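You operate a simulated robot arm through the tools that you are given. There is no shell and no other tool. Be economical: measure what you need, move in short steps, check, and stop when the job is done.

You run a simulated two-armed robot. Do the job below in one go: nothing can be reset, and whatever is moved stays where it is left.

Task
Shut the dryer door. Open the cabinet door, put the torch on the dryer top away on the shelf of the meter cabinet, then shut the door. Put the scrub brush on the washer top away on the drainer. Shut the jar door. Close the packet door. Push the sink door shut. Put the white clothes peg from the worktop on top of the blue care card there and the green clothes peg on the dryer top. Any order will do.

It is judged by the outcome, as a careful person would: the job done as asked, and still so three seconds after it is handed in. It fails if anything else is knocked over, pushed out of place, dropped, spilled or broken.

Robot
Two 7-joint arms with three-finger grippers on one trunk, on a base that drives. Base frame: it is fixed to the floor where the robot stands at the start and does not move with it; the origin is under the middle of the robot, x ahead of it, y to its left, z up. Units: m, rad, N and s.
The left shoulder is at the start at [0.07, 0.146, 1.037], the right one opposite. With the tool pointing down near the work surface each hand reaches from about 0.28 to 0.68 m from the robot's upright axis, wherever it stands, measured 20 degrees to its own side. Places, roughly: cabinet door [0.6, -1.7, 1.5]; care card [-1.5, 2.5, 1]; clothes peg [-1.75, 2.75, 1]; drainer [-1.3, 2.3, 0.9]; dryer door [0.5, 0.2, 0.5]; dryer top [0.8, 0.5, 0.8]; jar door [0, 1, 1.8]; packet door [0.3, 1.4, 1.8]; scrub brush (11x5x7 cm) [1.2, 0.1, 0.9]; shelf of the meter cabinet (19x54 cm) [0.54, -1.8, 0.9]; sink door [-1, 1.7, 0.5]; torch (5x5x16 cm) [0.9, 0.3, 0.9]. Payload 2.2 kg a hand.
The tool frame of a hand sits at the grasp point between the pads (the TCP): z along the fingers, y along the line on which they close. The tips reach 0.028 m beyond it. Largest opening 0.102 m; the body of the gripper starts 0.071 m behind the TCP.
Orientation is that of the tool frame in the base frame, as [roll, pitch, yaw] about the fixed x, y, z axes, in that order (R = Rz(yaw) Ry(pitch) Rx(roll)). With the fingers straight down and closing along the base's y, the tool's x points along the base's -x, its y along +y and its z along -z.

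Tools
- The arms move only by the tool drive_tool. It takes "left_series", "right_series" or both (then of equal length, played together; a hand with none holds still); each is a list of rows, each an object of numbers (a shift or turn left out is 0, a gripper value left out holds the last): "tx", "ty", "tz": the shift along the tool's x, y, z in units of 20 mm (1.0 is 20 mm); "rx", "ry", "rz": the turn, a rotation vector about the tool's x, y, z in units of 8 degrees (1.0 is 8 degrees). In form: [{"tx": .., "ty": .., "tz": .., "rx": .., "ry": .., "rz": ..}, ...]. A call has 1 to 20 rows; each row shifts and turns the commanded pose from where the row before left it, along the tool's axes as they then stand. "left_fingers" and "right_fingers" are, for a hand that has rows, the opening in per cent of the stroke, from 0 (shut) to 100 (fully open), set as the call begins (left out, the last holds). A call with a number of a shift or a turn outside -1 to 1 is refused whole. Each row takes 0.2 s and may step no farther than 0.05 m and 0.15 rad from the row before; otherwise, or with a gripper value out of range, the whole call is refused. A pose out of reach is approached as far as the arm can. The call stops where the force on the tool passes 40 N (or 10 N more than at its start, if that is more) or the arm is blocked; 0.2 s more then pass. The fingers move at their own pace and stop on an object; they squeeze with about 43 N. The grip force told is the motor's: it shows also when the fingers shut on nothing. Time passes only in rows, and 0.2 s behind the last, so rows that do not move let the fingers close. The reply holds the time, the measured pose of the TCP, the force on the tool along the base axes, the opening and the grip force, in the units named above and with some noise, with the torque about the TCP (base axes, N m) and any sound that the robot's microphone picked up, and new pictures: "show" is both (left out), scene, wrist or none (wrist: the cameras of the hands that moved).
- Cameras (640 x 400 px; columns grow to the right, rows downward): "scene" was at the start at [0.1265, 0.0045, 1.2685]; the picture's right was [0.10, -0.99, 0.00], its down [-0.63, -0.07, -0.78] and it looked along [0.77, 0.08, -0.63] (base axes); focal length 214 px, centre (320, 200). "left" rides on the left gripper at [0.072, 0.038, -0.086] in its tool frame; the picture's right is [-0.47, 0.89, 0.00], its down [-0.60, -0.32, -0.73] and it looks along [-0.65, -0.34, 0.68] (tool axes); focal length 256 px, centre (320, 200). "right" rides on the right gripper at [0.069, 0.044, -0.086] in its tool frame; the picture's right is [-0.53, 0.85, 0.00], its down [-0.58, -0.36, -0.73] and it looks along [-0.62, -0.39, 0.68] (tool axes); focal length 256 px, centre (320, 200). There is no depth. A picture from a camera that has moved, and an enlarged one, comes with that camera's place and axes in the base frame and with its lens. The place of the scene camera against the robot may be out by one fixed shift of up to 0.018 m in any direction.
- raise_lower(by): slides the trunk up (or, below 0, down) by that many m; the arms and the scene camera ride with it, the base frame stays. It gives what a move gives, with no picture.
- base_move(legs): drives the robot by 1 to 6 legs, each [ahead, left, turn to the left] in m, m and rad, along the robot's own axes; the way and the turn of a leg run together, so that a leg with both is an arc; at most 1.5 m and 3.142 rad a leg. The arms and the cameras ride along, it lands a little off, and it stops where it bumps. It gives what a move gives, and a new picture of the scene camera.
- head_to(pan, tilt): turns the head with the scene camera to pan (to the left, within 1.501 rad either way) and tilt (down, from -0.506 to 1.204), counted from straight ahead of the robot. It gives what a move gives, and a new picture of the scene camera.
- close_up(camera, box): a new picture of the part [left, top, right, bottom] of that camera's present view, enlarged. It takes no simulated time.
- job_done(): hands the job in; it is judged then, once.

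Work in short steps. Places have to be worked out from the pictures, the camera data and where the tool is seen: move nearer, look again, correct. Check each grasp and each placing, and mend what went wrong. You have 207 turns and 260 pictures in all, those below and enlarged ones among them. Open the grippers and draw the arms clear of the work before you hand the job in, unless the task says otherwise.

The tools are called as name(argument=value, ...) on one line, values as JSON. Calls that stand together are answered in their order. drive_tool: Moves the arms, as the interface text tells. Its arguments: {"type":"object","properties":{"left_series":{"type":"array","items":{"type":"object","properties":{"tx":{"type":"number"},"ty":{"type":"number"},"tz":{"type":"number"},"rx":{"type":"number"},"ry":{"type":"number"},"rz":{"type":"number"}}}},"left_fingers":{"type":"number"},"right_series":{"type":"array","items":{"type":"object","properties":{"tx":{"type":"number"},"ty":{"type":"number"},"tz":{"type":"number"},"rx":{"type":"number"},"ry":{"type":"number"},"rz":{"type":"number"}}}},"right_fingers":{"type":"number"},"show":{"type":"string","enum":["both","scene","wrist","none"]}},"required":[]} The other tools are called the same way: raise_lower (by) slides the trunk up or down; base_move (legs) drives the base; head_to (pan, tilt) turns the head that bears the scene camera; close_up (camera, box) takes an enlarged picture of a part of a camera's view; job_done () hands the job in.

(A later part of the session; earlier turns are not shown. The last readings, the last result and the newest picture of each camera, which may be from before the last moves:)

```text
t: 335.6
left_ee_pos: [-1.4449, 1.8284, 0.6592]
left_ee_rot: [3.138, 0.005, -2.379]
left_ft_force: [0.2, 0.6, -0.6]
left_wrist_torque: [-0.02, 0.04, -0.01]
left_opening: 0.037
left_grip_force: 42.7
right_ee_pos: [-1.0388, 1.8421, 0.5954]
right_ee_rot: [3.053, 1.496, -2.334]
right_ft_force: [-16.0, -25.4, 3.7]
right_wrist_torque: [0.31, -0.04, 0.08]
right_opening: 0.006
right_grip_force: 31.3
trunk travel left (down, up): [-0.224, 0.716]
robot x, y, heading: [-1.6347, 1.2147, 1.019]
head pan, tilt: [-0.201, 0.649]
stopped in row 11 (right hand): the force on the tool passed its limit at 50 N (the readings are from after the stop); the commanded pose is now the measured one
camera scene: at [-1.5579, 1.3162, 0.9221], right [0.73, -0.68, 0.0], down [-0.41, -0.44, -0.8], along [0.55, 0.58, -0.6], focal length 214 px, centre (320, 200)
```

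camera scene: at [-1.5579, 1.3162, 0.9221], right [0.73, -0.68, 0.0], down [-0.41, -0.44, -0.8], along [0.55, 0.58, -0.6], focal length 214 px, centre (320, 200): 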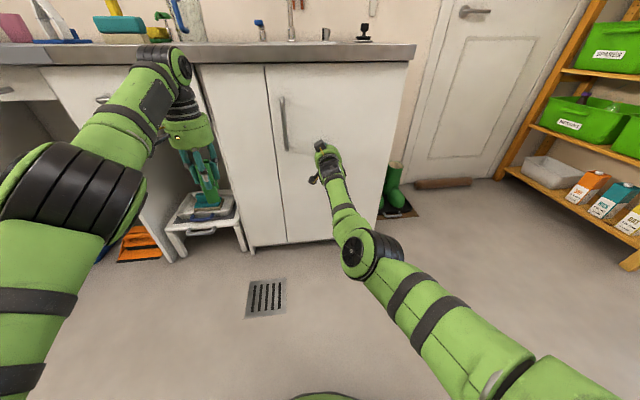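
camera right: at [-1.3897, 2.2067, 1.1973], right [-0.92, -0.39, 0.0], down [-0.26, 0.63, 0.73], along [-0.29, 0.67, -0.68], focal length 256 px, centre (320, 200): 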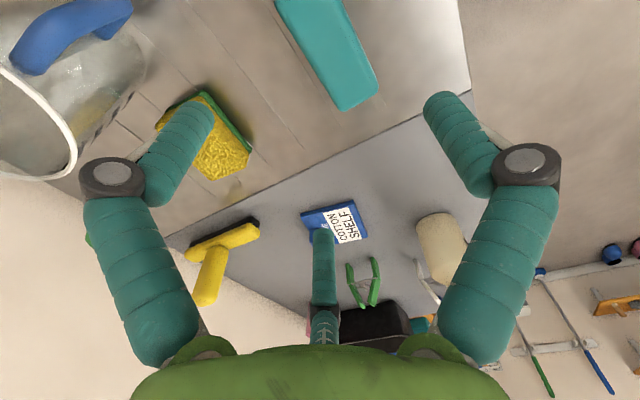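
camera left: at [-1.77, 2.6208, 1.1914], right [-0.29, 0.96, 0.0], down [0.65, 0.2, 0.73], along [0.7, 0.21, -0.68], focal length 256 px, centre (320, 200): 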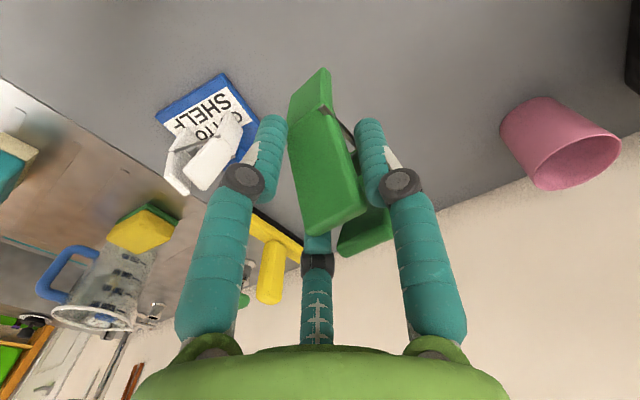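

Firm stop and flush look. I draw back and check.

drive_tool(right_series=[{"tz": -1}, {"tz": -1}, {"tz": -1}, {"tz": -1}], show="none")

base_move(legs=[[-0.35, 0, 0]])

close_up(camera="scene", box=[180, 20, 420, 220])

```text
t: 336.6
left_ee_pos: [-1.4445, 1.8303, 0.656]
left_ee_rot: [3.14, 0.002, -2.38]
left_ft_force: [0.2, 0.7, 0.1]
left_wrist_torque: [0.03, 0.03, 0.0]
left_opening: 0.037
left_grip_force: 42.9
right_ee_pos: [-1.0872, 1.7831, 0.597]
right_ee_rot: [3.069, 1.493, -2.314]
right_ft_force: [-0.1, 0.4, -0.6]
right_wrist_torque: [-0.02, 0.03, -0.05]
right_opening: 0.0021
right_grip_force: 32.0
trunk travel left (down, up): [-0.224, 0.716]
robot x, y, heading: [-1.6335, 1.2205, 1.021]
head pan, tilt: [-0.201, 0.649]
```

```text
t: 338.9
left_ee_pos: [-1.6252, 1.5385, 0.6551]
left_ee_rot: [3.141, 0.001, -2.376]
left_ft_force: [0.5, 0.1, 0.2]
left_wrist_torque: [0.02, -0.02, 0.01]
left_opening: 0.037
left_grip_force: 43.7
right_ee_pos: [-1.2681, 1.4923, 0.5974]
right_ee_rot: [3.073, 1.492, -2.308]
right_ft_force: [0.8, 0.0, -0.7]
right_wrist_torque: [-0.04, 0.0, 0.01]
right_opening: 0.0023
right_grip_force: 31.7
trunk travel left (down, up): [-0.224, 0.716]
robot x, y, heading: [-1.8106, 0.9266, 1.022]
head pan, tilt: [-0.201, 0.649]
camera scene: at [-1.7353, 1.0271, 0.9215], right [0.73, -0.68, 0.0], down [-0.41, -0.44, -0.8], along [0.54, 0.58, -0.6], focal length 214 px, centre (320, 200)
```

scene: 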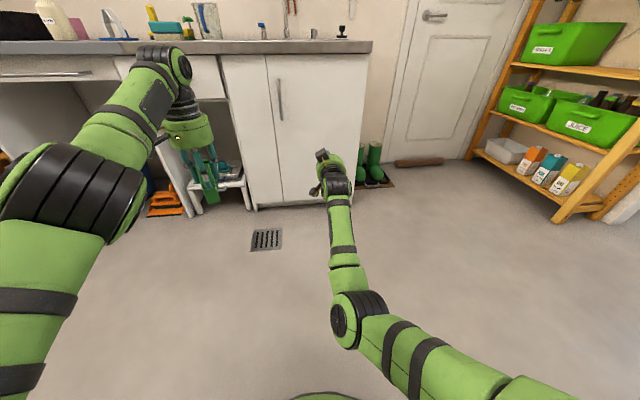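

```text
2.00 times, centred on (300, 120) of scene
camera zoom: at [-1.7353, 1.0271, 0.9215], right [0.73, -0.68, 0.0], down [-0.41, -0.44, -0.8], along [0.54, 0.58, -0.6], focal length 429 px, centre (360, 360)
```

zoom: 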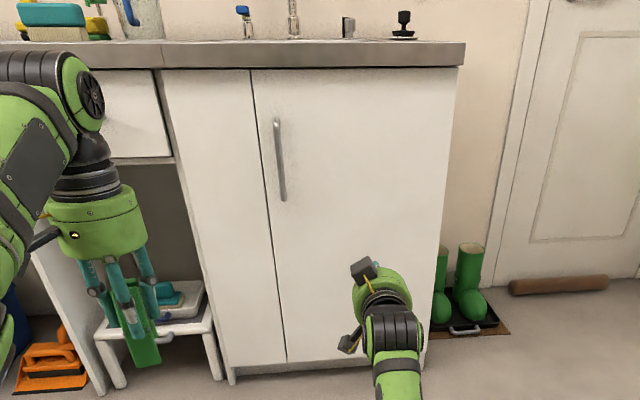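

The sink door is flush. Now the rack doors: I raise the trunk, lower and tuck the peg hand a little, then turn toward the rack.

raise_lower(by=0.4)

raise_lower(by=0.3)

drive_tool(left_series=[{"tx": 1, "tz": 1}, {"tx": 1, "tz": 1}, {"tx": 1, "tz": 1}, {"tx": 1, "tz": 1}, {"tx": 1, "tz": 1}, {"tx": 1, "tz": 1}, {"tz": 1}, {"tz": 1}], show="none")

base_move(legs=[[0, 0, -0.765], [0.75, -0.15, 0]])

head_to(pan=0.15, tilt=-0.1)

```text
t: 342.7
left_ee_pos: [-1.6252, 1.5394, 1.0554]
left_ee_rot: [3.14, 0.0, -2.374]
left_ft_force: [-0.3, 0.0, -0.3]
left_wrist_torque: [-0.02, -0.02, 0.0]
left_opening: 0.0372
left_grip_force: 43.3
right_ee_pos: [-1.2677, 1.493, 0.9969]
right_ee_rot: [3.074, 1.492, -2.309]
right_ft_force: [0.8, 0.1, -0.2]
right_wrist_torque: [-0.01, 0.0, -0.01]
right_opening: 0.0021
right_grip_force: 31.3
trunk travel left (down, up): [-0.624, 0.316]
robot x, y, heading: [-1.8095, 0.9229, 1.026]
head pan, tilt: [-0.201, 0.649]
```

```text
t: 345.7
left_ee_pos: [-1.6255, 1.5403, 1.3561]
left_ee_rot: [3.14, -0.001, -2.374]
left_ft_force: [-0.1, 0.3, -1.2]
left_wrist_torque: [0.01, -0.01, -0.01]
left_opening: 0.037
left_grip_force: 43.1
right_ee_pos: [-1.2682, 1.4937, 1.2973]
right_ee_rot: [3.074, 1.492, -2.31]
right_ft_force: [-0.2, 0.1, -0.2]
right_wrist_torque: [-0.02, 0.01, 0.02]
right_opening: 0.0022
right_grip_force: 31.8
trunk travel left (down, up): [-0.924, 0.016]
robot x, y, heading: [-1.8145, 0.9207, 1.023]
head pan, tilt: [-0.201, 0.649]
```

```text
t: 347.5
left_ee_pos: [-1.6282, 1.5721, 1.2321]
left_ee_rot: [3.141, -0.002, -2.376]
left_ft_force: [-0.6, -0.1, -0.4]
left_wrist_torque: [-0.04, 0.04, 0.0]
left_opening: 0.0368
left_grip_force: 43.0
left hand out of reach, approached as far as the arm can: row 1, 2, 3, 4, 5, 6, 8
right_ee_pos: [-1.2678, 1.4938, 1.2973]
right_ee_rot: [3.074, 1.494, -2.31]
right_ft_force: [-0.2, 0.3, 0.5]
right_wrist_torque: [0.02, 0.0, 0.0]
right_opening: 0.0019
right_grip_force: 31.3
trunk travel left (down, up): [-0.924, 0.016]
robot x, y, heading: [-1.8093, 0.9206, 1.021]
head pan, tilt: [-0.201, 0.649]
```

```text
t: 353.7
left_ee_pos: [-0.4623, 1.317, 1.2347]
left_ee_rot: [3.14, -0.001, 3.14]
left_ft_force: [-0.3, -0.4, -1.4]
left_wrist_torque: [0.01, 0.01, 0.0]
left_opening: 0.0367
left_grip_force: 42.4
right_ee_pos: [-0.2565, 1.0091, 1.2976]
right_ee_rot: [3.074, 1.494, -3.074]
right_ft_force: [-0.4, 0.5, 0.7]
right_wrist_torque: [-0.03, 0.03, 0.03]
right_opening: 0.002
right_grip_force: 31.1
trunk travel left (down, up): [-0.924, 0.016]
robot x, y, heading: [-1.0429, 0.9778, 0.257]
head pan, tilt: [-0.201, 0.649]
camera scene: at [-0.9149, 0.9903, 1.6216], right [0.06, -1.0, 0.0], down [-0.6, -0.03, -0.8], along [0.8, 0.05, -0.6], focal length 214 px, centre (320, 200)
```

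scene: 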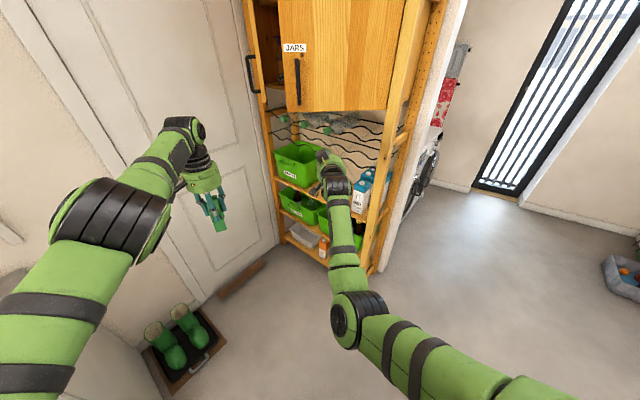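

```text
t: 354.8
left_ee_pos: [-0.4598, 1.3166, 1.2336]
left_ee_rot: [3.14, 0.0, -3.141]
left_ft_force: [0.2, 0.7, -0.6]
left_wrist_torque: [0.02, 0.0, -0.02]
left_opening: 0.0369
left_grip_force: 42.8
right_ee_pos: [-0.2546, 1.0101, 1.2963]
right_ee_rot: [3.072, 1.493, -3.076]
right_ft_force: [0.6, 0.6, -0.3]
right_wrist_torque: [0.02, 0.0, -0.01]
right_opening: 0.0021
right_grip_force: 31.3
trunk travel left (down, up): [-0.924, 0.016]
robot x, y, heading: [-1.0391, 0.9774, 0.262]
head pan, tilt: [0.15, -0.099]
camera scene: at [-0.9201, 1.02, 1.6897], right [0.4, -0.92, 0.0], down [0.09, 0.04, -1.0], along [0.91, 0.39, 0.1], focal length 214 px, centre (320, 200)
```

scene: 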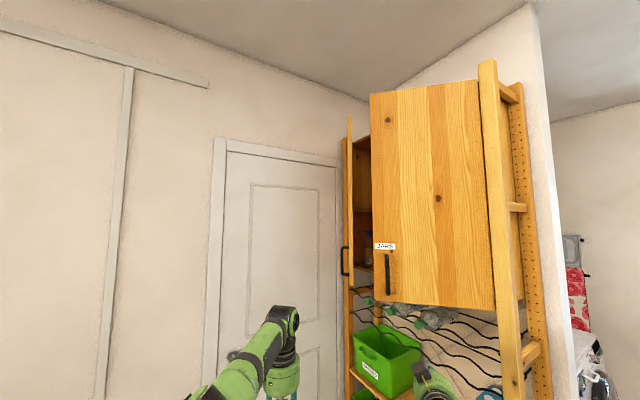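

Jar door: hinge (0,0.74), free edge about (-0.05,1.17), bottom z 1.39. Packet door: hinge far at (0.39,1.41), free edge about (0,1.29). I raise the right hand to z 1.46, lower the peg hand, and close in to push the jar door.

drive_tool(right_series=[{"tx": -1}, {"tx": -1}, {"tx": -1}, {"tx": -1}, {"tx": -1}, {"tx": -1}, {"tx": -1}, {"tx": -1}, {"tx": -0.5}], left_series=[{"tz": 1}, {"tz": 1}, {"tz": 1}, {"tz": 1}, {"tz": 1}, {"tz": 1}, {"tz": 1}, {}, {}], show="none")

base_move(legs=[[0.22, 0, 0]])

```text
t: 356.8
left_ee_pos: [-0.4621, 1.3167, 1.0944]
left_ee_rot: [3.139, -0.002, -3.141]
left_ft_force: [-0.7, -0.6, -0.8]
left_wrist_torque: [0.0, -0.01, -0.01]
left_opening: 0.0368
left_grip_force: 43.1
right_ee_pos: [-0.2415, 1.0122, 1.4677]
right_ee_rot: [3.069, 1.495, -3.08]
right_ft_force: [0.1, -0.4, 0.0]
right_wrist_torque: [-0.03, 0.02, 0.04]
right_opening: 0.002
right_grip_force: 31.8
trunk travel left (down, up): [-0.924, 0.016]
robot x, y, heading: [-1.0421, 0.9778, 0.259]
head pan, tilt: [0.15, -0.099]
```

```text
t: 358.5
left_ee_pos: [-0.2516, 1.3706, 1.0967]
left_ee_rot: [3.139, 0.003, -3.14]
left_ft_force: [-1.5, -0.2, 0.1]
left_wrist_torque: [-0.02, -0.05, 0.01]
left_opening: 0.0368
left_grip_force: 43.2
right_ee_pos: [-0.0324, 1.0663, 1.4706]
right_ee_rot: [3.062, 1.498, -3.085]
right_ft_force: [-0.2, 0.3, 0.0]
right_wrist_torque: [0.02, 0.02, 0.03]
right_opening: 0.0021
right_grip_force: 31.8
trunk travel left (down, up): [-0.924, 0.016]
robot x, y, heading: [-0.8275, 1.0345, 0.256]
head pan, tilt: [0.15, -0.099]
camera scene: at [-0.712, 1.075, 1.6904], right [0.4, -0.92, 0.0], down [0.1, 0.04, -0.99], along [0.91, 0.4, 0.1], focal length 214 px, centre (320, 200)
```

scene: 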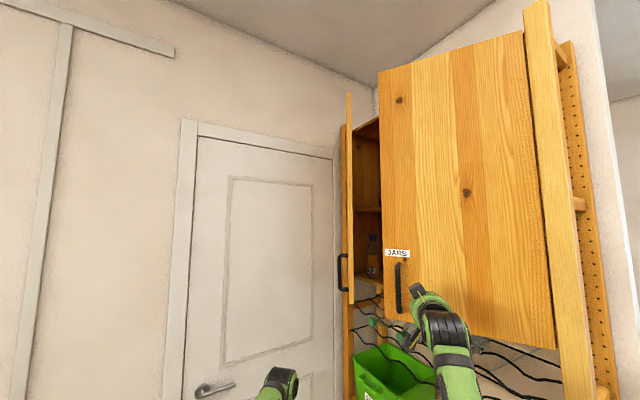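

The hand is at the jar door's face. I push forward.

drive_tool(right_series=[{"tz": 1}, {"tz": 1}, {"tz": 1}, {"tz": 1}, {"tz": 1}, {"tz": 1}], show="scene")

```text
t: 359.9
left_ee_pos: [-0.2475, 1.3726, 1.0948]
left_ee_rot: [3.141, -0.002, 3.141]
left_ft_force: [0.1, 0.1, -1.3]
left_wrist_torque: [0.01, 0.02, 0.0]
left_opening: 0.0367
left_grip_force: 43.0
right_ee_pos: [0.0405, 1.0774, 1.4627]
right_ee_rot: [3.068, 1.493, -3.082]
right_ft_force: [0.3, 0.2, 0.2]
right_wrist_torque: [-0.02, 0.03, 0.0]
right_opening: 0.0021
right_grip_force: 31.7
right hand out of reach, approached as far as the arm can: row 4, 5, 6
trunk travel left (down, up): [-0.924, 0.016]
robot x, y, heading: [-0.8253, 1.0323, 0.255]
head pan, tilt: [0.15, -0.099]
camera scene: at [-0.7062, 1.0764, 1.6898], right [0.4, -0.92, 0.0], down [0.09, 0.04, -0.99], along [0.91, 0.4, 0.1], focal length 214 px, centre (320, 200)
```

scene: 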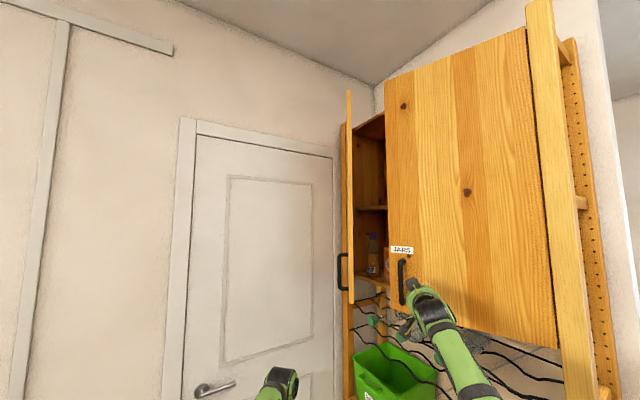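

The door follows. I retract slightly, bring the base closer and finish with small arm steps.

drive_tool(right_series=[{"tz": -1}, {"tz": -1}, {"tz": -1}, {"tz": -1}, {"tz": -1}, {"tz": -1}, {"tz": -1}, {"tz": -1}], show="none")

base_move(legs=[[0.17, 0, 0]])

drive_tool(right_series=[{"tz": 0.6}, {"tz": 0.6}, {"tz": 0.5}, {"tz": 0.4}, {"tz": 0.4}, {"tz": 0.4}, {"tz": 0.4}, {"tz": 0.4}, {"tz": 0.4}, {"tz": 0.4}, {"tz": 0.4}], show="scene")

```text
t: 361.7
left_ee_pos: [-0.2496, 1.3726, 1.0955]
left_ee_rot: [3.141, -0.003, -3.139]
left_ft_force: [-1.4, 0.9, -0.2]
left_wrist_torque: [-0.02, -0.01, -0.01]
left_opening: 0.037
left_grip_force: 42.8
right_ee_pos: [-0.1171, 1.0579, 1.4749]
right_ee_rot: [3.075, 1.494, -3.07]
right_ft_force: [-0.2, 0.7, 0.1]
right_wrist_torque: [0.0, -0.03, 0.0]
right_opening: 0.0023
right_grip_force: 32.0
trunk travel left (down, up): [-0.924, 0.016]
robot x, y, heading: [-0.8273, 1.0336, 0.262]
head pan, tilt: [0.15, -0.099]
```

```text
t: 363.1
left_ee_pos: [-0.0886, 1.4163, 1.0963]
left_ee_rot: [3.138, -0.001, -3.139]
left_ft_force: [-0.8, -0.2, 0.2]
left_wrist_torque: [-0.01, -0.03, 0.01]
left_opening: 0.0369
left_grip_force: 43.4
right_ee_pos: [0.0427, 1.1025, 1.4767]
right_ee_rot: [3.071, 1.494, -3.074]
right_ft_force: [-3.1, -2.1, -1.2]
right_wrist_torque: [0.0, 0.0, -0.05]
right_opening: 0.0018
right_grip_force: 31.9
trunk travel left (down, up): [-0.924, 0.016]
robot x, y, heading: [-0.6649, 1.076, 0.262]
head pan, tilt: [0.15, -0.099]
camera scene: at [-0.5489, 1.1192, 1.6901], right [0.4, -0.92, 0.0], down [0.09, 0.04, -0.99], along [0.91, 0.4, 0.1], focal length 214 px, centre (320, 200)
```

scene: 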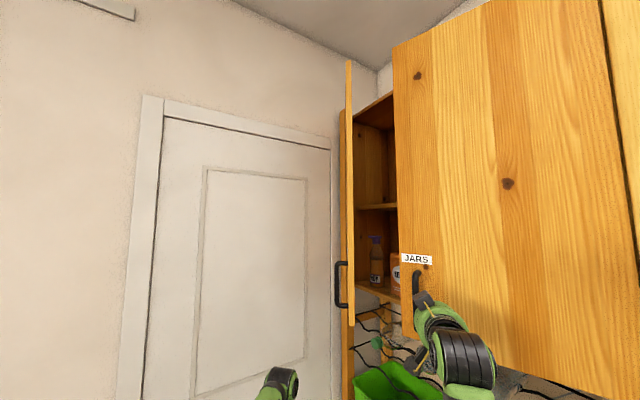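

```text
t: 365.1
left_ee_pos: [-0.0863, 1.4103, 1.0958]
left_ee_rot: [3.138, -0.001, -3.142]
left_ft_force: [0.0, 2.1, -0.7]
left_wrist_torque: [-0.1, 0.02, 0.02]
left_opening: 0.0369
left_grip_force: 42.8
right_ee_pos: [0.1238, 1.0833, 1.4737]
right_ee_rot: [3.1, 1.505, -3.086]
right_ft_force: [-10.7, -33.0, 2.3]
right_wrist_torque: [0.01, 0.07, 0.08]
right_opening: 0.0018
right_grip_force: 31.4
trunk travel left (down, up): [-0.924, 0.016]
robot x, y, heading: [-0.6669, 1.078, 0.257]
head pan, tilt: [0.15, -0.099]
stopped in row 9 (right hand): the force on the tool passed its limit at 42 N (the readings are from after the stop); the commanded pose is now the measured one
camera scene: at [-0.5475, 1.112, 1.6902], right [0.39, -0.92, 0.0], down [0.09, 0.04, -0.99], along [0.91, 0.39, 0.1], focal length 214 px, centre (320, 200)
```

scene: 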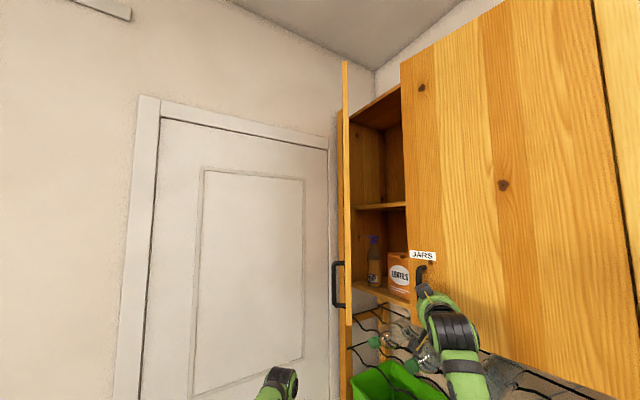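

The hand wedged against the handle. I back off, shift right, turn the hand toward the door's normal and push again.

drive_tool(right_series=[{"tz": -1}, {"ty": -1}, {"ty": -1}, {"ty": -1}, {"rx": 1}, {"rx": 1}, {"rx": 1}, {"tz": 0.6}, {"tz": 0.6}, {"tz": 0.4}, {"tz": 0.4}, {"tz": 0.4}, {"tz": 0.4}, {"tz": 0.4}, {"tz": 0.4}, {"tz": 0.4}], show="scene")

```text
t: 368.1
left_ee_pos: [-0.0961, 1.4178, 1.0985]
left_ee_rot: [-3.139, 0.008, -3.141]
left_ft_force: [0.3, -1.2, -0.2]
left_wrist_torque: [0.06, 0.01, -0.02]
left_opening: 0.0367
left_grip_force: 42.6
right_ee_pos: [0.155, 1.0348, 1.4735]
right_ee_rot: [-2.687, 1.505, -2.972]
right_ft_force: [-27.1, 9.9, 1.5]
right_wrist_torque: [-0.31, -0.07, -0.21]
right_opening: 0.0021
right_grip_force: 31.3
trunk travel left (down, up): [-0.924, 0.016]
robot x, y, heading: [-0.6643, 1.0758, 0.265]
head pan, tilt: [0.15, -0.099]
stopped in row 14 (right hand): the force on the tool passed its limit at 49 N (the readings are from after the stop); the commanded pose is now the measured one
camera scene: at [-0.5603, 1.122, 1.691], right [0.4, -0.92, 0.01], down [0.1, 0.04, -0.99], along [0.91, 0.4, 0.11], focal length 214 px, centre (320, 200)
```

scene: 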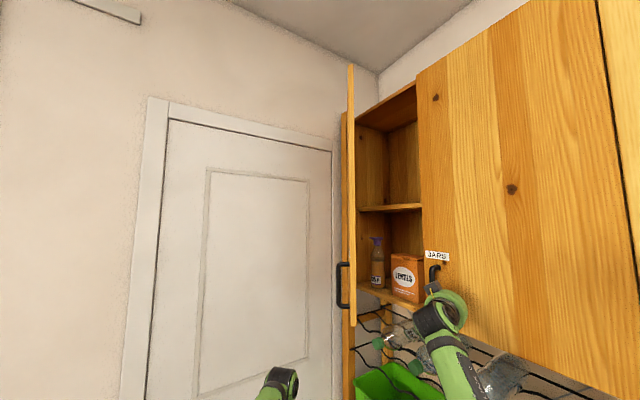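

Firm stop along the door normal. I retract and inspect the seam, and study the packet door.

drive_tool(right_series=[{"tz": -1}, {"tz": -1}, {"tz": -1}, {"tz": -1}, {"tz": -1}, {"tz": -1}, {"tz": -1}], show="none")

close_up(camera="scene", box=[310, 50, 630, 400])

```text
t: 369.7
left_ee_pos: [-0.0866, 1.4159, 1.0954]
left_ee_rot: [-3.139, -0.002, -3.14]
left_ft_force: [1.1, 0.1, -1.2]
left_wrist_torque: [-0.02, 0.01, 0.0]
left_opening: 0.0371
left_grip_force: 43.0
right_ee_pos: [0.0329, 1.0684, 1.4748]
right_ee_rot: [-2.758, 1.491, -3.049]
right_ft_force: [0.7, -0.9, 0.3]
right_wrist_torque: [0.03, -0.01, 0.01]
right_opening: 0.0022
right_grip_force: 31.4
trunk travel left (down, up): [-0.924, 0.016]
robot x, y, heading: [-0.6621, 1.075, 0.253]
head pan, tilt: [0.15, -0.099]
```

```text
1.14 times, centred on (470, 225) of scene
camera zoom: at [-0.5453, 1.1202, 1.6897], right [0.4, -0.92, 0.0], down [0.09, 0.04, -1.0], along [0.91, 0.4, 0.1], focal length 245 px, centre (149, 171)
```

zoom: 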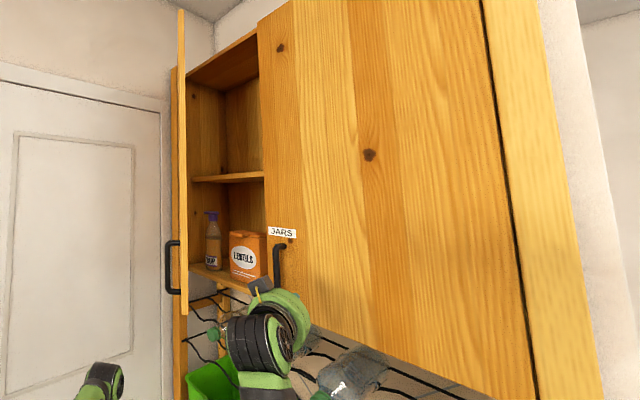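

The jar door is shut. For the packet door I must push its far-side face near the free edge (about (0,1.28)). I pull the hand back, strafe left, and look.

drive_tool(right_series=[{"tz": -1}, {"tz": -1}, {"tz": -1}, {"tz": -1}, {"tz": -1}, {"tz": -1}, {"tz": -1}], show="none")

base_move(legs=[[-0.03, 0.2, 0]])

```text
t: 371.3
left_ee_pos: [-0.0866, 1.4166, 1.0943]
left_ee_rot: [3.14, -0.002, -3.14]
left_ft_force: [-0.8, -0.6, -0.5]
left_wrist_torque: [-0.01, 0.01, 0.0]
left_opening: 0.0371
left_grip_force: 42.9
right_ee_pos: [-0.0962, 1.1012, 1.4905]
right_ee_rot: [-2.703, 1.502, -3.014]
right_ft_force: [0.4, 0.1, -0.4]
right_wrist_torque: [0.02, 0.01, -0.03]
right_opening: 0.0021
right_grip_force: 31.1
trunk travel left (down, up): [-0.924, 0.016]
robot x, y, heading: [-0.6628, 1.0779, 0.254]
head pan, tilt: [0.15, -0.099]
```

```text
t: 372.9
left_ee_pos: [-0.1652, 1.5971, 1.095]
left_ee_rot: [3.139, -0.004, 3.141]
left_ft_force: [-0.8, -0.2, -0.2]
left_wrist_torque: [0.03, -0.01, 0.0]
left_opening: 0.0366
left_grip_force: 42.7
right_ee_pos: [-0.1719, 1.2842, 1.4853]
right_ee_rot: [-2.649, 1.494, -2.958]
right_ft_force: [0.0, -0.5, -0.4]
right_wrist_torque: [-0.03, -0.03, 0.03]
right_opening: 0.002
right_grip_force: 31.1
trunk travel left (down, up): [-0.924, 0.016]
robot x, y, heading: [-0.7422, 1.2642, 0.26]
head pan, tilt: [0.15, -0.099]
camera scene: at [-0.6227, 1.2992, 1.6897], right [0.4, -0.92, 0.0], down [0.09, 0.04, -1.0], along [0.91, 0.4, 0.1], focal length 214 px, centre (320, 200)
```

scene: 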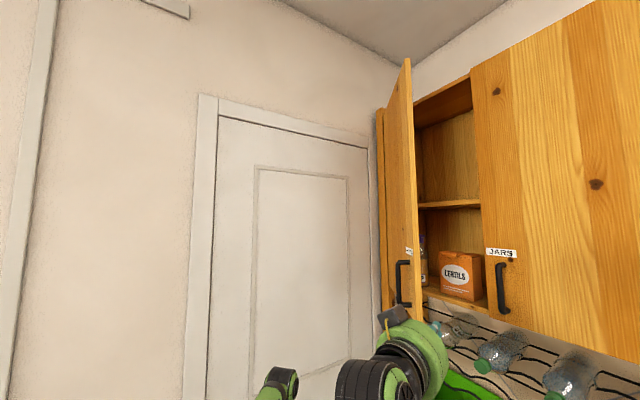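

Now its outer face shows; free edge near (-0.01,1.30). I move the fist left past the edge, forward beside the outer face, then push across.

drive_tool(right_series=[{"ty": 1}, {"ty": 1}, {"ty": 1}, {"ty": 1}, {"ty": 1}, {"ty": 1}, {"tz": 1}, {"tz": 1}, {"tz": 1}, {"tz": 1}, {"tz": 1}], show="scene")

```text
t: 375.3
left_ee_pos: [-0.1655, 1.5993, 1.0941]
left_ee_rot: [3.14, -0.002, -3.141]
left_ft_force: [0.0, -0.7, -0.1]
left_wrist_torque: [0.0, 0.04, 0.0]
left_opening: 0.0367
left_grip_force: 43.4
right_ee_pos: [-0.0436, 1.3717, 1.4734]
right_ee_rot: [-2.614, 1.497, -2.923]
right_ft_force: [0.2, 0.3, 0.7]
right_wrist_torque: [0.01, -0.01, -0.01]
right_opening: 0.0022
right_grip_force: 31.1
trunk travel left (down, up): [-0.924, 0.016]
robot x, y, heading: [-0.7436, 1.2621, 0.259]
head pan, tilt: [0.15, -0.099]
camera scene: at [-0.6239, 1.3036, 1.6897], right [0.4, -0.92, 0.0], down [0.09, 0.04, -1.0], along [0.91, 0.4, 0.1], focal length 214 px, centre (320, 200)
```

scene: 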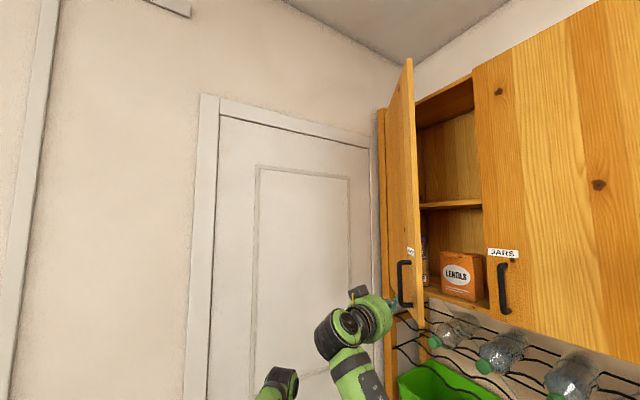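

The fist is beside the outer face. I push across, slightly forward.

drive_tool(right_series=[{"tz": 0.5, "ty": -0.8}, {"tz": 0.5, "ty": -0.8}, {"tz": 0.5, "ty": -0.8}, {"tz": 0.5, "ty": -0.8}, {"tz": 0.5, "ty": -0.8}, {"tz": 0.6, "ty": -0.7}, {"tz": 0.6, "ty": -0.7}, {"tz": 0.7, "ty": -0.6}], show="scene")

```text
t: 377.1
left_ee_pos: [-0.1656, 1.5993, 1.0947]
left_ee_rot: [3.14, -0.002, -3.14]
left_ft_force: [0.2, -0.1, 0.3]
left_wrist_torque: [-0.01, 0.0, 0.0]
left_opening: 0.0368
left_grip_force: 42.7
right_ee_pos: [0.0047, 1.23, 1.4745]
right_ee_rot: [-2.603, 1.496, -2.913]
right_ft_force: [0.5, 0.5, 0.6]
right_wrist_torque: [-0.01, 0.05, -0.01]
right_opening: 0.002
right_grip_force: 31.9
trunk travel left (down, up): [-0.924, 0.016]
robot x, y, heading: [-0.7447, 1.262, 0.26]
head pan, tilt: [0.15, -0.099]
camera scene: at [-0.6244, 1.3033, 1.6897], right [0.4, -0.92, 0.0], down [0.09, 0.04, -1.0], along [0.91, 0.4, 0.1], focal length 214 px, centre (320, 200)
```

scene: 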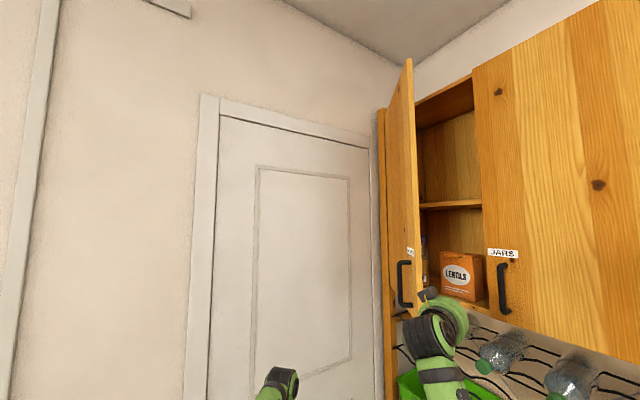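

The hand passed in front of the edge without touching, so the edge is farther in (x about 0.12). I go back left, bring the base 0.1 m closer, and reach deeper.

drive_tool(right_series=[{"tz": -1}, {"ty": 1}, {"ty": 1}, {"ty": 1}, {"ty": 1}, {"ty": 1}, {"ty": 1}, {"ty": 1}, {"ty": 1}, {"ty": 1}], show="none")

base_move(legs=[[0.12, 0, 0]])

drive_tool(right_series=[{"tz": 1}, {"tz": 1}, {"tz": 1}], show="scene")

```text
t: 379.3
left_ee_pos: [-0.1671, 1.6001, 1.0938]
left_ee_rot: [3.14, 0.0, 3.141]
left_ft_force: [-0.5, 0.3, -1.5]
left_wrist_torque: [-0.03, 0.0, -0.01]
left_opening: 0.037
left_grip_force: 43.0
right_ee_pos: [0.0091, 1.3904, 1.4649]
right_ee_rot: [-2.612, 1.498, -2.923]
right_ft_force: [0.4, -0.3, 0.3]
right_wrist_torque: [-0.01, -0.01, 0.0]
right_opening: 0.0019
right_grip_force: 31.4
right hand out of reach, approached as far as the arm can: row 9, 10
trunk travel left (down, up): [-0.924, 0.016]
robot x, y, heading: [-0.7451, 1.2597, 0.26]
head pan, tilt: [0.15, -0.099]
```

```text
t: 380.5
left_ee_pos: [-0.0533, 1.6288, 1.0968]
left_ee_rot: [3.14, 0.001, -3.141]
left_ft_force: [0.6, 0.1, -0.5]
left_wrist_torque: [0.06, -0.02, 0.0]
left_opening: 0.0367
left_grip_force: 43.1
right_ee_pos: [0.121, 1.4203, 1.4688]
right_ee_rot: [-2.608, 1.503, -2.921]
right_ft_force: [-0.8, -0.4, -0.3]
right_wrist_torque: [0.0, 0.05, 0.0]
right_opening: 0.0022
right_grip_force: 31.6
trunk travel left (down, up): [-0.924, 0.016]
robot x, y, heading: [-0.6293, 1.2913, 0.261]
head pan, tilt: [0.15, -0.099]
camera scene: at [-0.5145, 1.3334, 1.6903], right [0.4, -0.92, 0.0], down [0.09, 0.04, -0.99], along [0.91, 0.4, 0.1], focal length 214 px, centre (320, 200)
```

scene: 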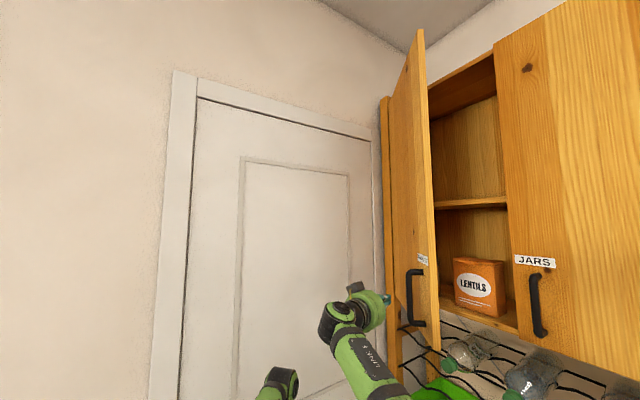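

```text
t: 381.3
left_ee_pos: [-0.0493, 1.6303, 1.0932]
left_ee_rot: [3.141, -0.003, -3.141]
left_ft_force: [-0.1, 0.5, -0.8]
left_wrist_torque: [-0.06, 0.05, 0.02]
left_opening: 0.0369
left_grip_force: 42.7
right_ee_pos: [0.1516, 1.3913, 1.4583]
right_ee_rot: [-2.605, 1.498, -2.917]
right_ft_force: [0.2, 0.9, 0.8]
right_wrist_torque: [0.0, -0.02, 0.01]
right_opening: 0.0019
right_grip_force: 31.6
right hand out of reach, approached as far as the arm can: row 1, 2, 3
trunk travel left (down, up): [-0.924, 0.016]
robot x, y, heading: [-0.6286, 1.2876, 0.258]
head pan, tilt: [0.15, -0.099]
camera scene: at [-0.5077, 1.3355, 1.6896], right [0.4, -0.92, 0.0], down [0.09, 0.04, -1.0], along [0.91, 0.4, 0.1], focal length 214 px, centre (320, 200)
```

scene: 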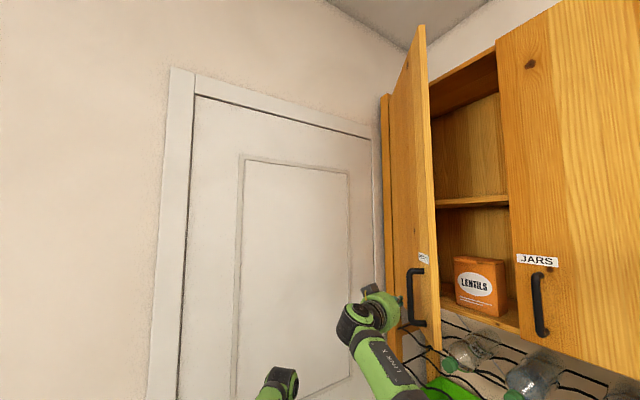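

The fist is by the handle on the outer face. I push right.

drive_tool(right_series=[{"ty": -0.9, "tz": 0.2}, {"ty": -0.9, "tz": 0.2}, {"ty": -0.9, "tz": 0.2}, {"ty": -0.9, "tz": 0.3}, {"ty": -0.9, "tz": 0.3}, {"ty": -0.9, "tz": 0.3}, {"ty": -0.9, "tz": 0.3}, {"ty": -0.9, "tz": 0.3}], show="scene")

```text
t: 383.1
left_ee_pos: [-0.0544, 1.6259, 1.0974]
left_ee_rot: [3.137, 0.001, 3.141]
left_ft_force: [-0.2, 0.2, 0.4]
left_wrist_torque: [0.07, -0.04, -0.01]
left_opening: 0.037
left_grip_force: 42.4
right_ee_pos: [0.1423, 1.2341, 1.4651]
right_ee_rot: [-2.63, 1.503, -2.949]
right_ft_force: [-0.9, -1.2, -0.4]
right_wrist_torque: [0.06, 0.03, 0.05]
right_opening: 0.0019
right_grip_force: 32.1
trunk travel left (down, up): [-0.924, 0.016]
robot x, y, heading: [-0.6278, 1.2903, 0.254]
head pan, tilt: [0.15, -0.099]
camera scene: at [-0.5148, 1.3294, 1.6904], right [0.4, -0.92, 0.0], down [0.09, 0.04, -0.99], along [0.91, 0.39, 0.1], focal length 214 px, centre (320, 200)
```

scene: 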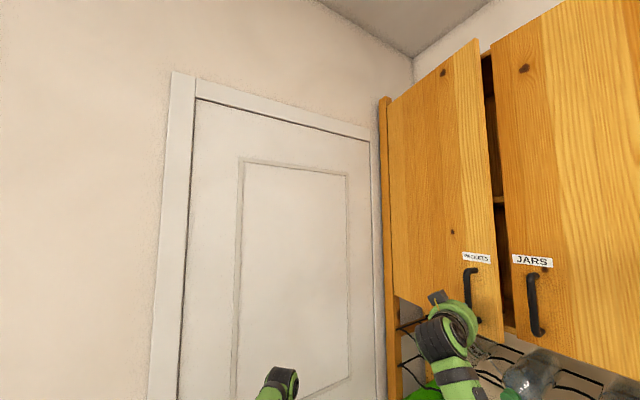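

Nearly shut. I retract a little, bring the base closer and finish gently.

drive_tool(right_series=[{"tz": -1}, {"tz": -1}, {"tz": -1}, {"tz": -1}], show="none")

base_move(legs=[[0.09, -0.06, 0]])

drive_tool(right_series=[{"tz": 0.6}, {"tz": 0.5}, {"tz": 0.4}, {"tz": 0.4}, {"tz": 0.4}, {"tz": 0.4}, {"tz": 0.4}, {"tz": 0.4}, {"tz": 0.4}, {"tz": 0.4}, {"tz": 0.4}], show="scene")

```text
t: 384.1
left_ee_pos: [-0.0498, 1.6322, 1.0932]
left_ee_rot: [3.14, -0.002, -3.142]
left_ft_force: [-0.2, 1.0, 1.6]
left_wrist_torque: [-0.03, 0.03, -0.01]
left_opening: 0.0369
left_grip_force: 43.0
right_ee_pos: [0.0707, 1.2696, 1.4669]
right_ee_rot: [-2.588, 1.498, -2.899]
right_ft_force: [0.3, 0.3, -0.4]
right_wrist_torque: [0.02, 0.02, 0.0]
right_opening: 0.002
right_grip_force: 30.9
trunk travel left (down, up): [-0.924, 0.016]
robot x, y, heading: [-0.6273, 1.295, 0.255]
head pan, tilt: [0.15, -0.099]
```

```text
t: 385.3
left_ee_pos: [0.0499, 1.5966, 1.0958]
left_ee_rot: [-3.141, 0.001, -3.14]
left_ft_force: [-0.6, 0.3, -0.3]
left_wrist_torque: [-0.03, -0.04, 0.0]
left_opening: 0.0369
left_grip_force: 42.9
right_ee_pos: [0.17, 1.2335, 1.4691]
right_ee_rot: [-2.581, 1.503, -2.887]
right_ft_force: [-0.1, 1.4, -0.3]
right_wrist_torque: [0.0, 0.02, 0.01]
right_opening: 0.0022
right_grip_force: 31.3
trunk travel left (down, up): [-0.924, 0.016]
robot x, y, heading: [-0.5215, 1.2551, 0.26]
head pan, tilt: [0.15, -0.099]
camera scene: at [-0.4107, 1.3014, 1.6902], right [0.4, -0.92, 0.0], down [0.09, 0.04, -0.99], along [0.91, 0.4, 0.1], focal length 214 px, centre (320, 200)
```

scene: 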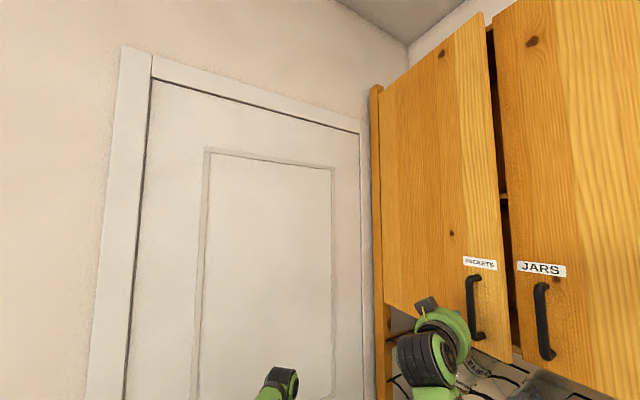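

```text
t: 387.7
left_ee_pos: [0.0536, 1.5953, 1.0935]
left_ee_rot: [3.141, -0.003, -3.14]
left_ft_force: [-0.3, 0.3, -1.2]
left_wrist_torque: [0.0, 0.01, 0.0]
left_opening: 0.0369
left_grip_force: 43.2
right_ee_pos: [0.2649, 1.204, 1.4621]
right_ee_rot: [-2.614, 1.5, -2.923]
right_ft_force: [-0.1, 0.2, 0.8]
right_wrist_torque: [0.02, 0.0, 0.02]
right_opening: 0.0021
right_grip_force: 31.4
trunk travel left (down, up): [-0.924, 0.016]
robot x, y, heading: [-0.5246, 1.2563, 0.263]
head pan, tilt: [0.15, -0.099]
camera scene: at [-0.405, 1.2994, 1.6897], right [0.4, -0.92, 0.0], down [0.09, 0.04, -1.0], along [0.91, 0.4, 0.1], focal length 214 px, centre (320, 200)
```

scene: 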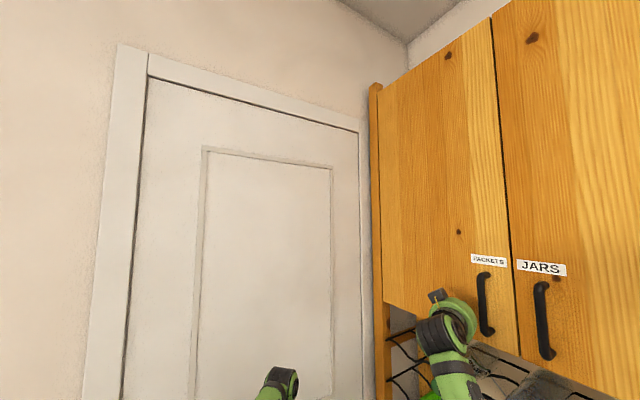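

The seam is nearly closed; a few more small steps to feel the stop.

drive_tool(right_series=[{"tz": 0.3}, {"tz": 0.3}, {"tz": 0.3}, {"tz": 0.3}, {"tz": 0.3}, {"tz": 0.3}], show="none")

drive_tool(right_series=[{"tz": -1}, {"tz": -1}, {"tz": -1}, {"tz": -1}, {"tz": -1}, {"tz": -1}], show="scene")

```text
t: 388.9
left_ee_pos: [0.043, 1.5969, 1.0982]
left_ee_rot: [-3.141, 0.008, -3.14]
left_ft_force: [0.3, -0.3, -0.1]
left_wrist_torque: [0.03, -0.02, -0.03]
left_opening: 0.0367
left_grip_force: 42.9
right_ee_pos: [0.2778, 1.2047, 1.4652]
right_ee_rot: [-2.567, 1.504, -2.865]
right_ft_force: [-23.1, 9.0, -0.5]
right_wrist_torque: [-0.26, 0.03, -0.18]
right_opening: 0.0018
right_grip_force: 30.7
trunk travel left (down, up): [-0.924, 0.016]
robot x, y, heading: [-0.5261, 1.2553, 0.262]
head pan, tilt: [0.15, -0.099]
stopped in row 5 (right hand): the force on the tool passed its limit at 43 N (the readings are from after the stop); the commanded pose is now the measured one
```

```text
t: 390.3
left_ee_pos: [0.0499, 1.5977, 1.0941]
left_ee_rot: [-3.14, 0.0, -3.138]
left_ft_force: [-0.5, 0.3, -0.4]
left_wrist_torque: [-0.03, -0.04, 0.0]
left_opening: 0.0369
left_grip_force: 43.3
right_ee_pos: [0.173, 1.2379, 1.4661]
right_ee_rot: [-2.63, 1.492, -2.935]
right_ft_force: [-0.9, -0.5, 0.4]
right_wrist_torque: [-0.01, 0.03, 0.01]
right_opening: 0.0021
right_grip_force: 31.1
trunk travel left (down, up): [-0.924, 0.016]
robot x, y, heading: [-0.5269, 1.2601, 0.261]
head pan, tilt: [0.15, -0.099]
camera scene: at [-0.4086, 1.3009, 1.69], right [0.4, -0.92, 0.0], down [0.09, 0.04, -0.99], along [0.91, 0.4, 0.1], focal length 214 px, centre (320, 200)
```

scene: 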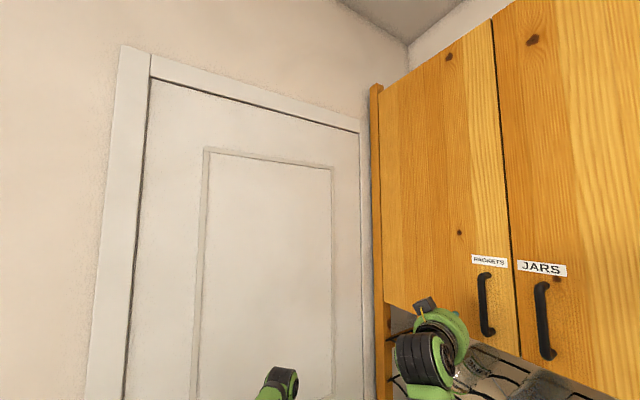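

Both cupboard doors are shut. Now the green peg goes to the dryer top: I back out and drive back to the machines.

base_move(legs=[[-0.6, 0, 0], [0, 0, -1.1], [1.2, 0, 0], [1.0, 0, 0], [0, 0, 1.885]])

head_to(pan=0.1, tilt=0.7)

```text
t: 411.5
left_ee_pos: [0.4912, 0.1067, 1.0936]
left_ee_rot: [3.138, -0.002, -2.319]
left_ft_force: [0.0, 0.2, -0.2]
left_wrist_torque: [0.0, -0.02, -0.01]
left_opening: 0.0369
left_grip_force: 42.9
right_ee_pos: [0.8397, -0.0474, 1.4649]
right_ee_rot: [-2.648, 1.494, -2.131]
right_ft_force: [0.1, 0.2, 0.0]
right_wrist_torque: [0.02, 0.02, -0.01]
right_opening: 0.002
right_grip_force: 31.3
trunk travel left (down, up): [-0.924, 0.016]
robot x, y, heading: [0.3468, -0.5457, 1.086]
head pan, tilt: [0.15, -0.099]
camera scene: at [0.3899, -0.4243, 1.6897], right [0.94, -0.33, 0.0], down [0.03, 0.09, -1.0], along [0.33, 0.94, 0.1], focal length 214 px, centre (320, 200)
```

scene: 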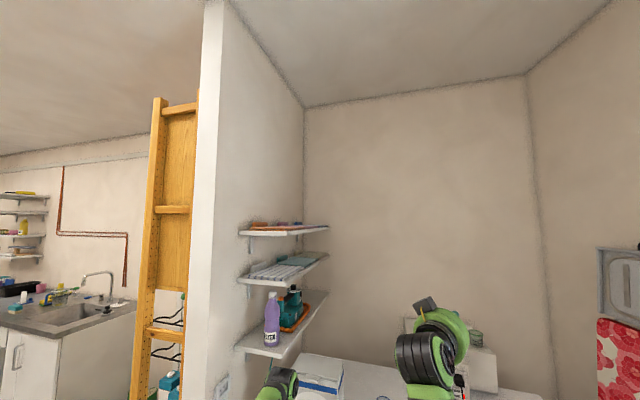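

```text
t: 412.6
left_ee_pos: [0.4915, 0.1079, 1.0942]
left_ee_rot: [3.141, -0.001, -2.32]
left_ft_force: [-0.7, -0.1, 0.0]
left_wrist_torque: [-0.01, 0.0, -0.01]
left_opening: 0.0369
left_grip_force: 43.0
right_ee_pos: [0.8383, -0.0479, 1.4641]
right_ee_rot: [-2.646, 1.494, -2.13]
right_ft_force: [-0.2, -0.4, 1.2]
right_wrist_torque: [-0.01, 0.01, 0.01]
right_opening: 0.002
right_grip_force: 30.8
trunk travel left (down, up): [-0.924, 0.016]
robot x, y, heading: [0.3452, -0.5481, 1.079]
head pan, tilt: [0.099, 0.7]
camera scene: at [0.3928, -0.4276, 1.6172], right [0.92, -0.38, 0.0], down [-0.25, -0.59, -0.77], along [0.29, 0.71, -0.64], focal length 214 px, centre (320, 200)
```

scene: 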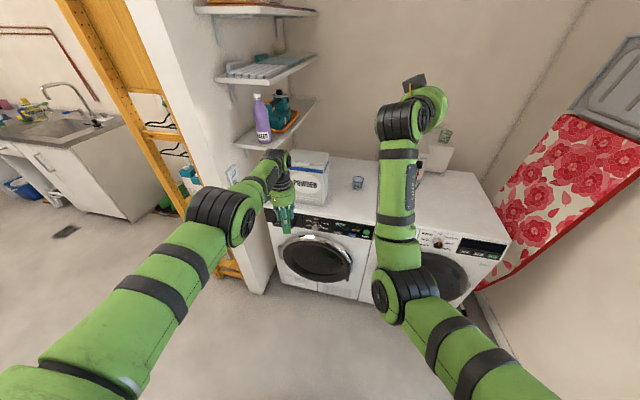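

The dryer's right front part, where the torch stood, is free. I move right, then forward, to bring the peg over it.

base_move(legs=[[0, -0.3, -0.03], [0.27, 0, 0]])

close_up(camera="left", box=[0, 0, 640, 400])

```text
t: 416.2
left_ee_pos: [0.9099, 0.1881, 1.0963]
left_ee_rot: [3.139, 0.0, -2.352]
left_ft_force: [-1.1, 0.0, 0.0]
left_wrist_torque: [0.03, -0.04, -0.02]
left_opening: 0.0368
left_grip_force: 42.6
right_ee_pos: [1.2514, 0.0204, 1.4669]
right_ee_rot: [-2.649, 1.495, -2.162]
right_ft_force: [1.2, -0.8, -0.7]
right_wrist_torque: [-0.01, 0.02, -0.06]
right_opening: 0.0021
right_grip_force: 31.6
trunk travel left (down, up): [-0.924, 0.016]
robot x, y, heading: [0.7456, -0.4572, 1.05]
head pan, tilt: [0.099, 0.7]
camera scene: at [0.7954, -0.3465, 1.6174], right [0.91, -0.41, 0.0], down [-0.26, -0.59, -0.77], along [0.31, 0.7, -0.64], focal length 214 px, centre (320, 200)
```

scene: 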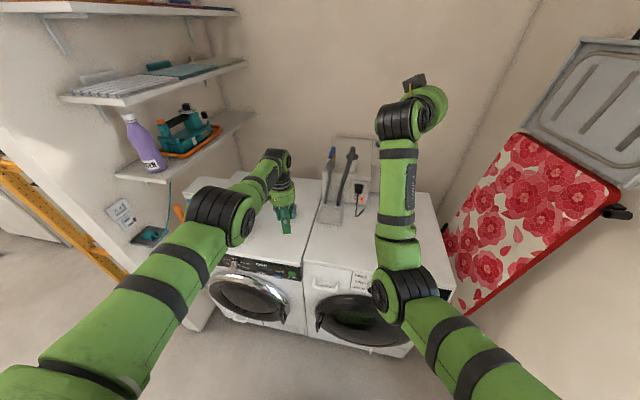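

```text
1.00 times, centred on (320, 200) of left (not enlarged: the box is as wide or as high as the picture)
camera zoom: at [0.8325, 0.1627, 1.1813], right [-0.3, 0.95, 0.0], down [0.65, 0.21, 0.73], along [0.7, 0.22, -0.68], focal length 256 px, centre (320, 200)
```

zoom: 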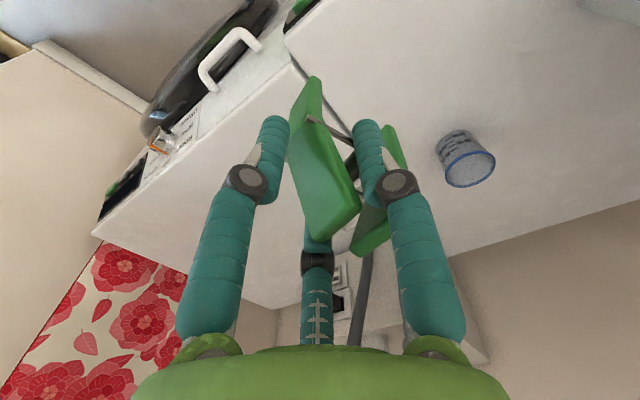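

The peg's feet are at about (0.895,0.205); I want them 6 cm farther onto the dryer top. I nudge the base and lower to just above the surface.

base_move(legs=[[0.065, 0, 0]])

drive_tool(left_series=[{"tz": 1}, {"tz": 1}, {"tz": 1}, {"tz": 1}, {"tz": 1}, {"tz": 1}, {"tz": 1}], show="wrist")

```text
t: 417.2
left_ee_pos: [0.9395, 0.2381, 1.0992]
left_ee_rot: [3.139, 0.005, -2.35]
left_ft_force: [-0.7, -1.4, -0.8]
left_wrist_torque: [0.05, 0.01, -0.02]
left_opening: 0.0367
left_grip_force: 43.6
right_ee_pos: [1.2804, 0.069, 1.4709]
right_ee_rot: [-2.652, 1.503, -2.166]
right_ft_force: [-0.4, -0.4, -0.2]
right_wrist_torque: [-0.05, 0.05, 0.06]
right_opening: 0.0022
right_grip_force: 31.4
trunk travel left (down, up): [-0.924, 0.016]
robot x, y, heading: [0.7776, -0.4076, 1.047]
head pan, tilt: [0.099, 0.7]
camera scene: at [0.8226, -0.2986, 1.6183], right [0.91, -0.41, 0.0], down [-0.26, -0.58, -0.77], along [0.32, 0.7, -0.64], focal length 214 px, centre (320, 200)
```

scene: 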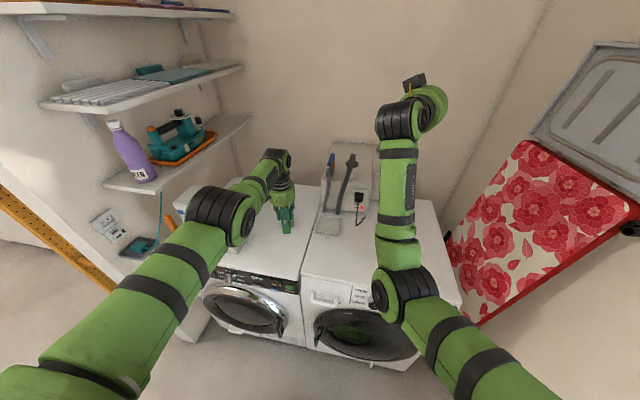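

```text
t: 418.8
left_ee_pos: [0.9218, 0.2171, 0.9638]
left_ee_rot: [3.14, -0.002, -2.349]
left_ft_force: [0.2, 0.0, 1.7]
left_wrist_torque: [-0.02, -0.02, 0.0]
left_opening: 0.0369
left_grip_force: 43.0
left hand out of reach, approached as far as the arm can: row 2, 4, 5, 6, 7
right_ee_pos: [1.285, 0.0786, 1.4647]
right_ee_rot: [-2.642, 1.494, -2.156]
right_ft_force: [-0.3, -0.3, 0.1]
right_wrist_torque: [-0.02, 0.03, 0.0]
right_opening: 0.0024
right_grip_force: 31.0
trunk travel left (down, up): [-0.924, 0.016]
robot x, y, heading: [0.7797, -0.4029, 1.052]
head pan, tilt: [0.099, 0.7]
camera left: at [0.8443, 0.1924, 1.0492], right [-0.3, 0.95, 0.0], down [0.65, 0.21, 0.73], along [0.7, 0.22, -0.68], focal length 256 px, centre (320, 200)
```

left: 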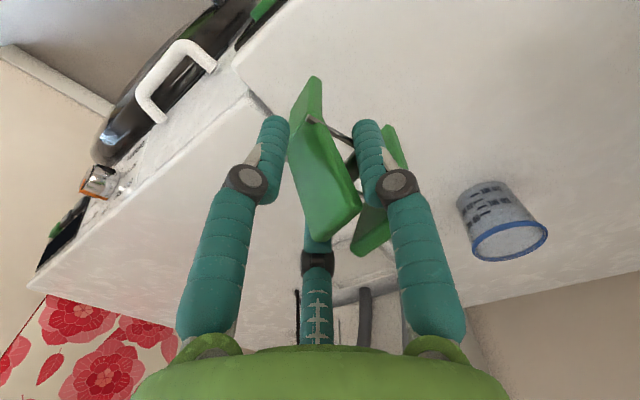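

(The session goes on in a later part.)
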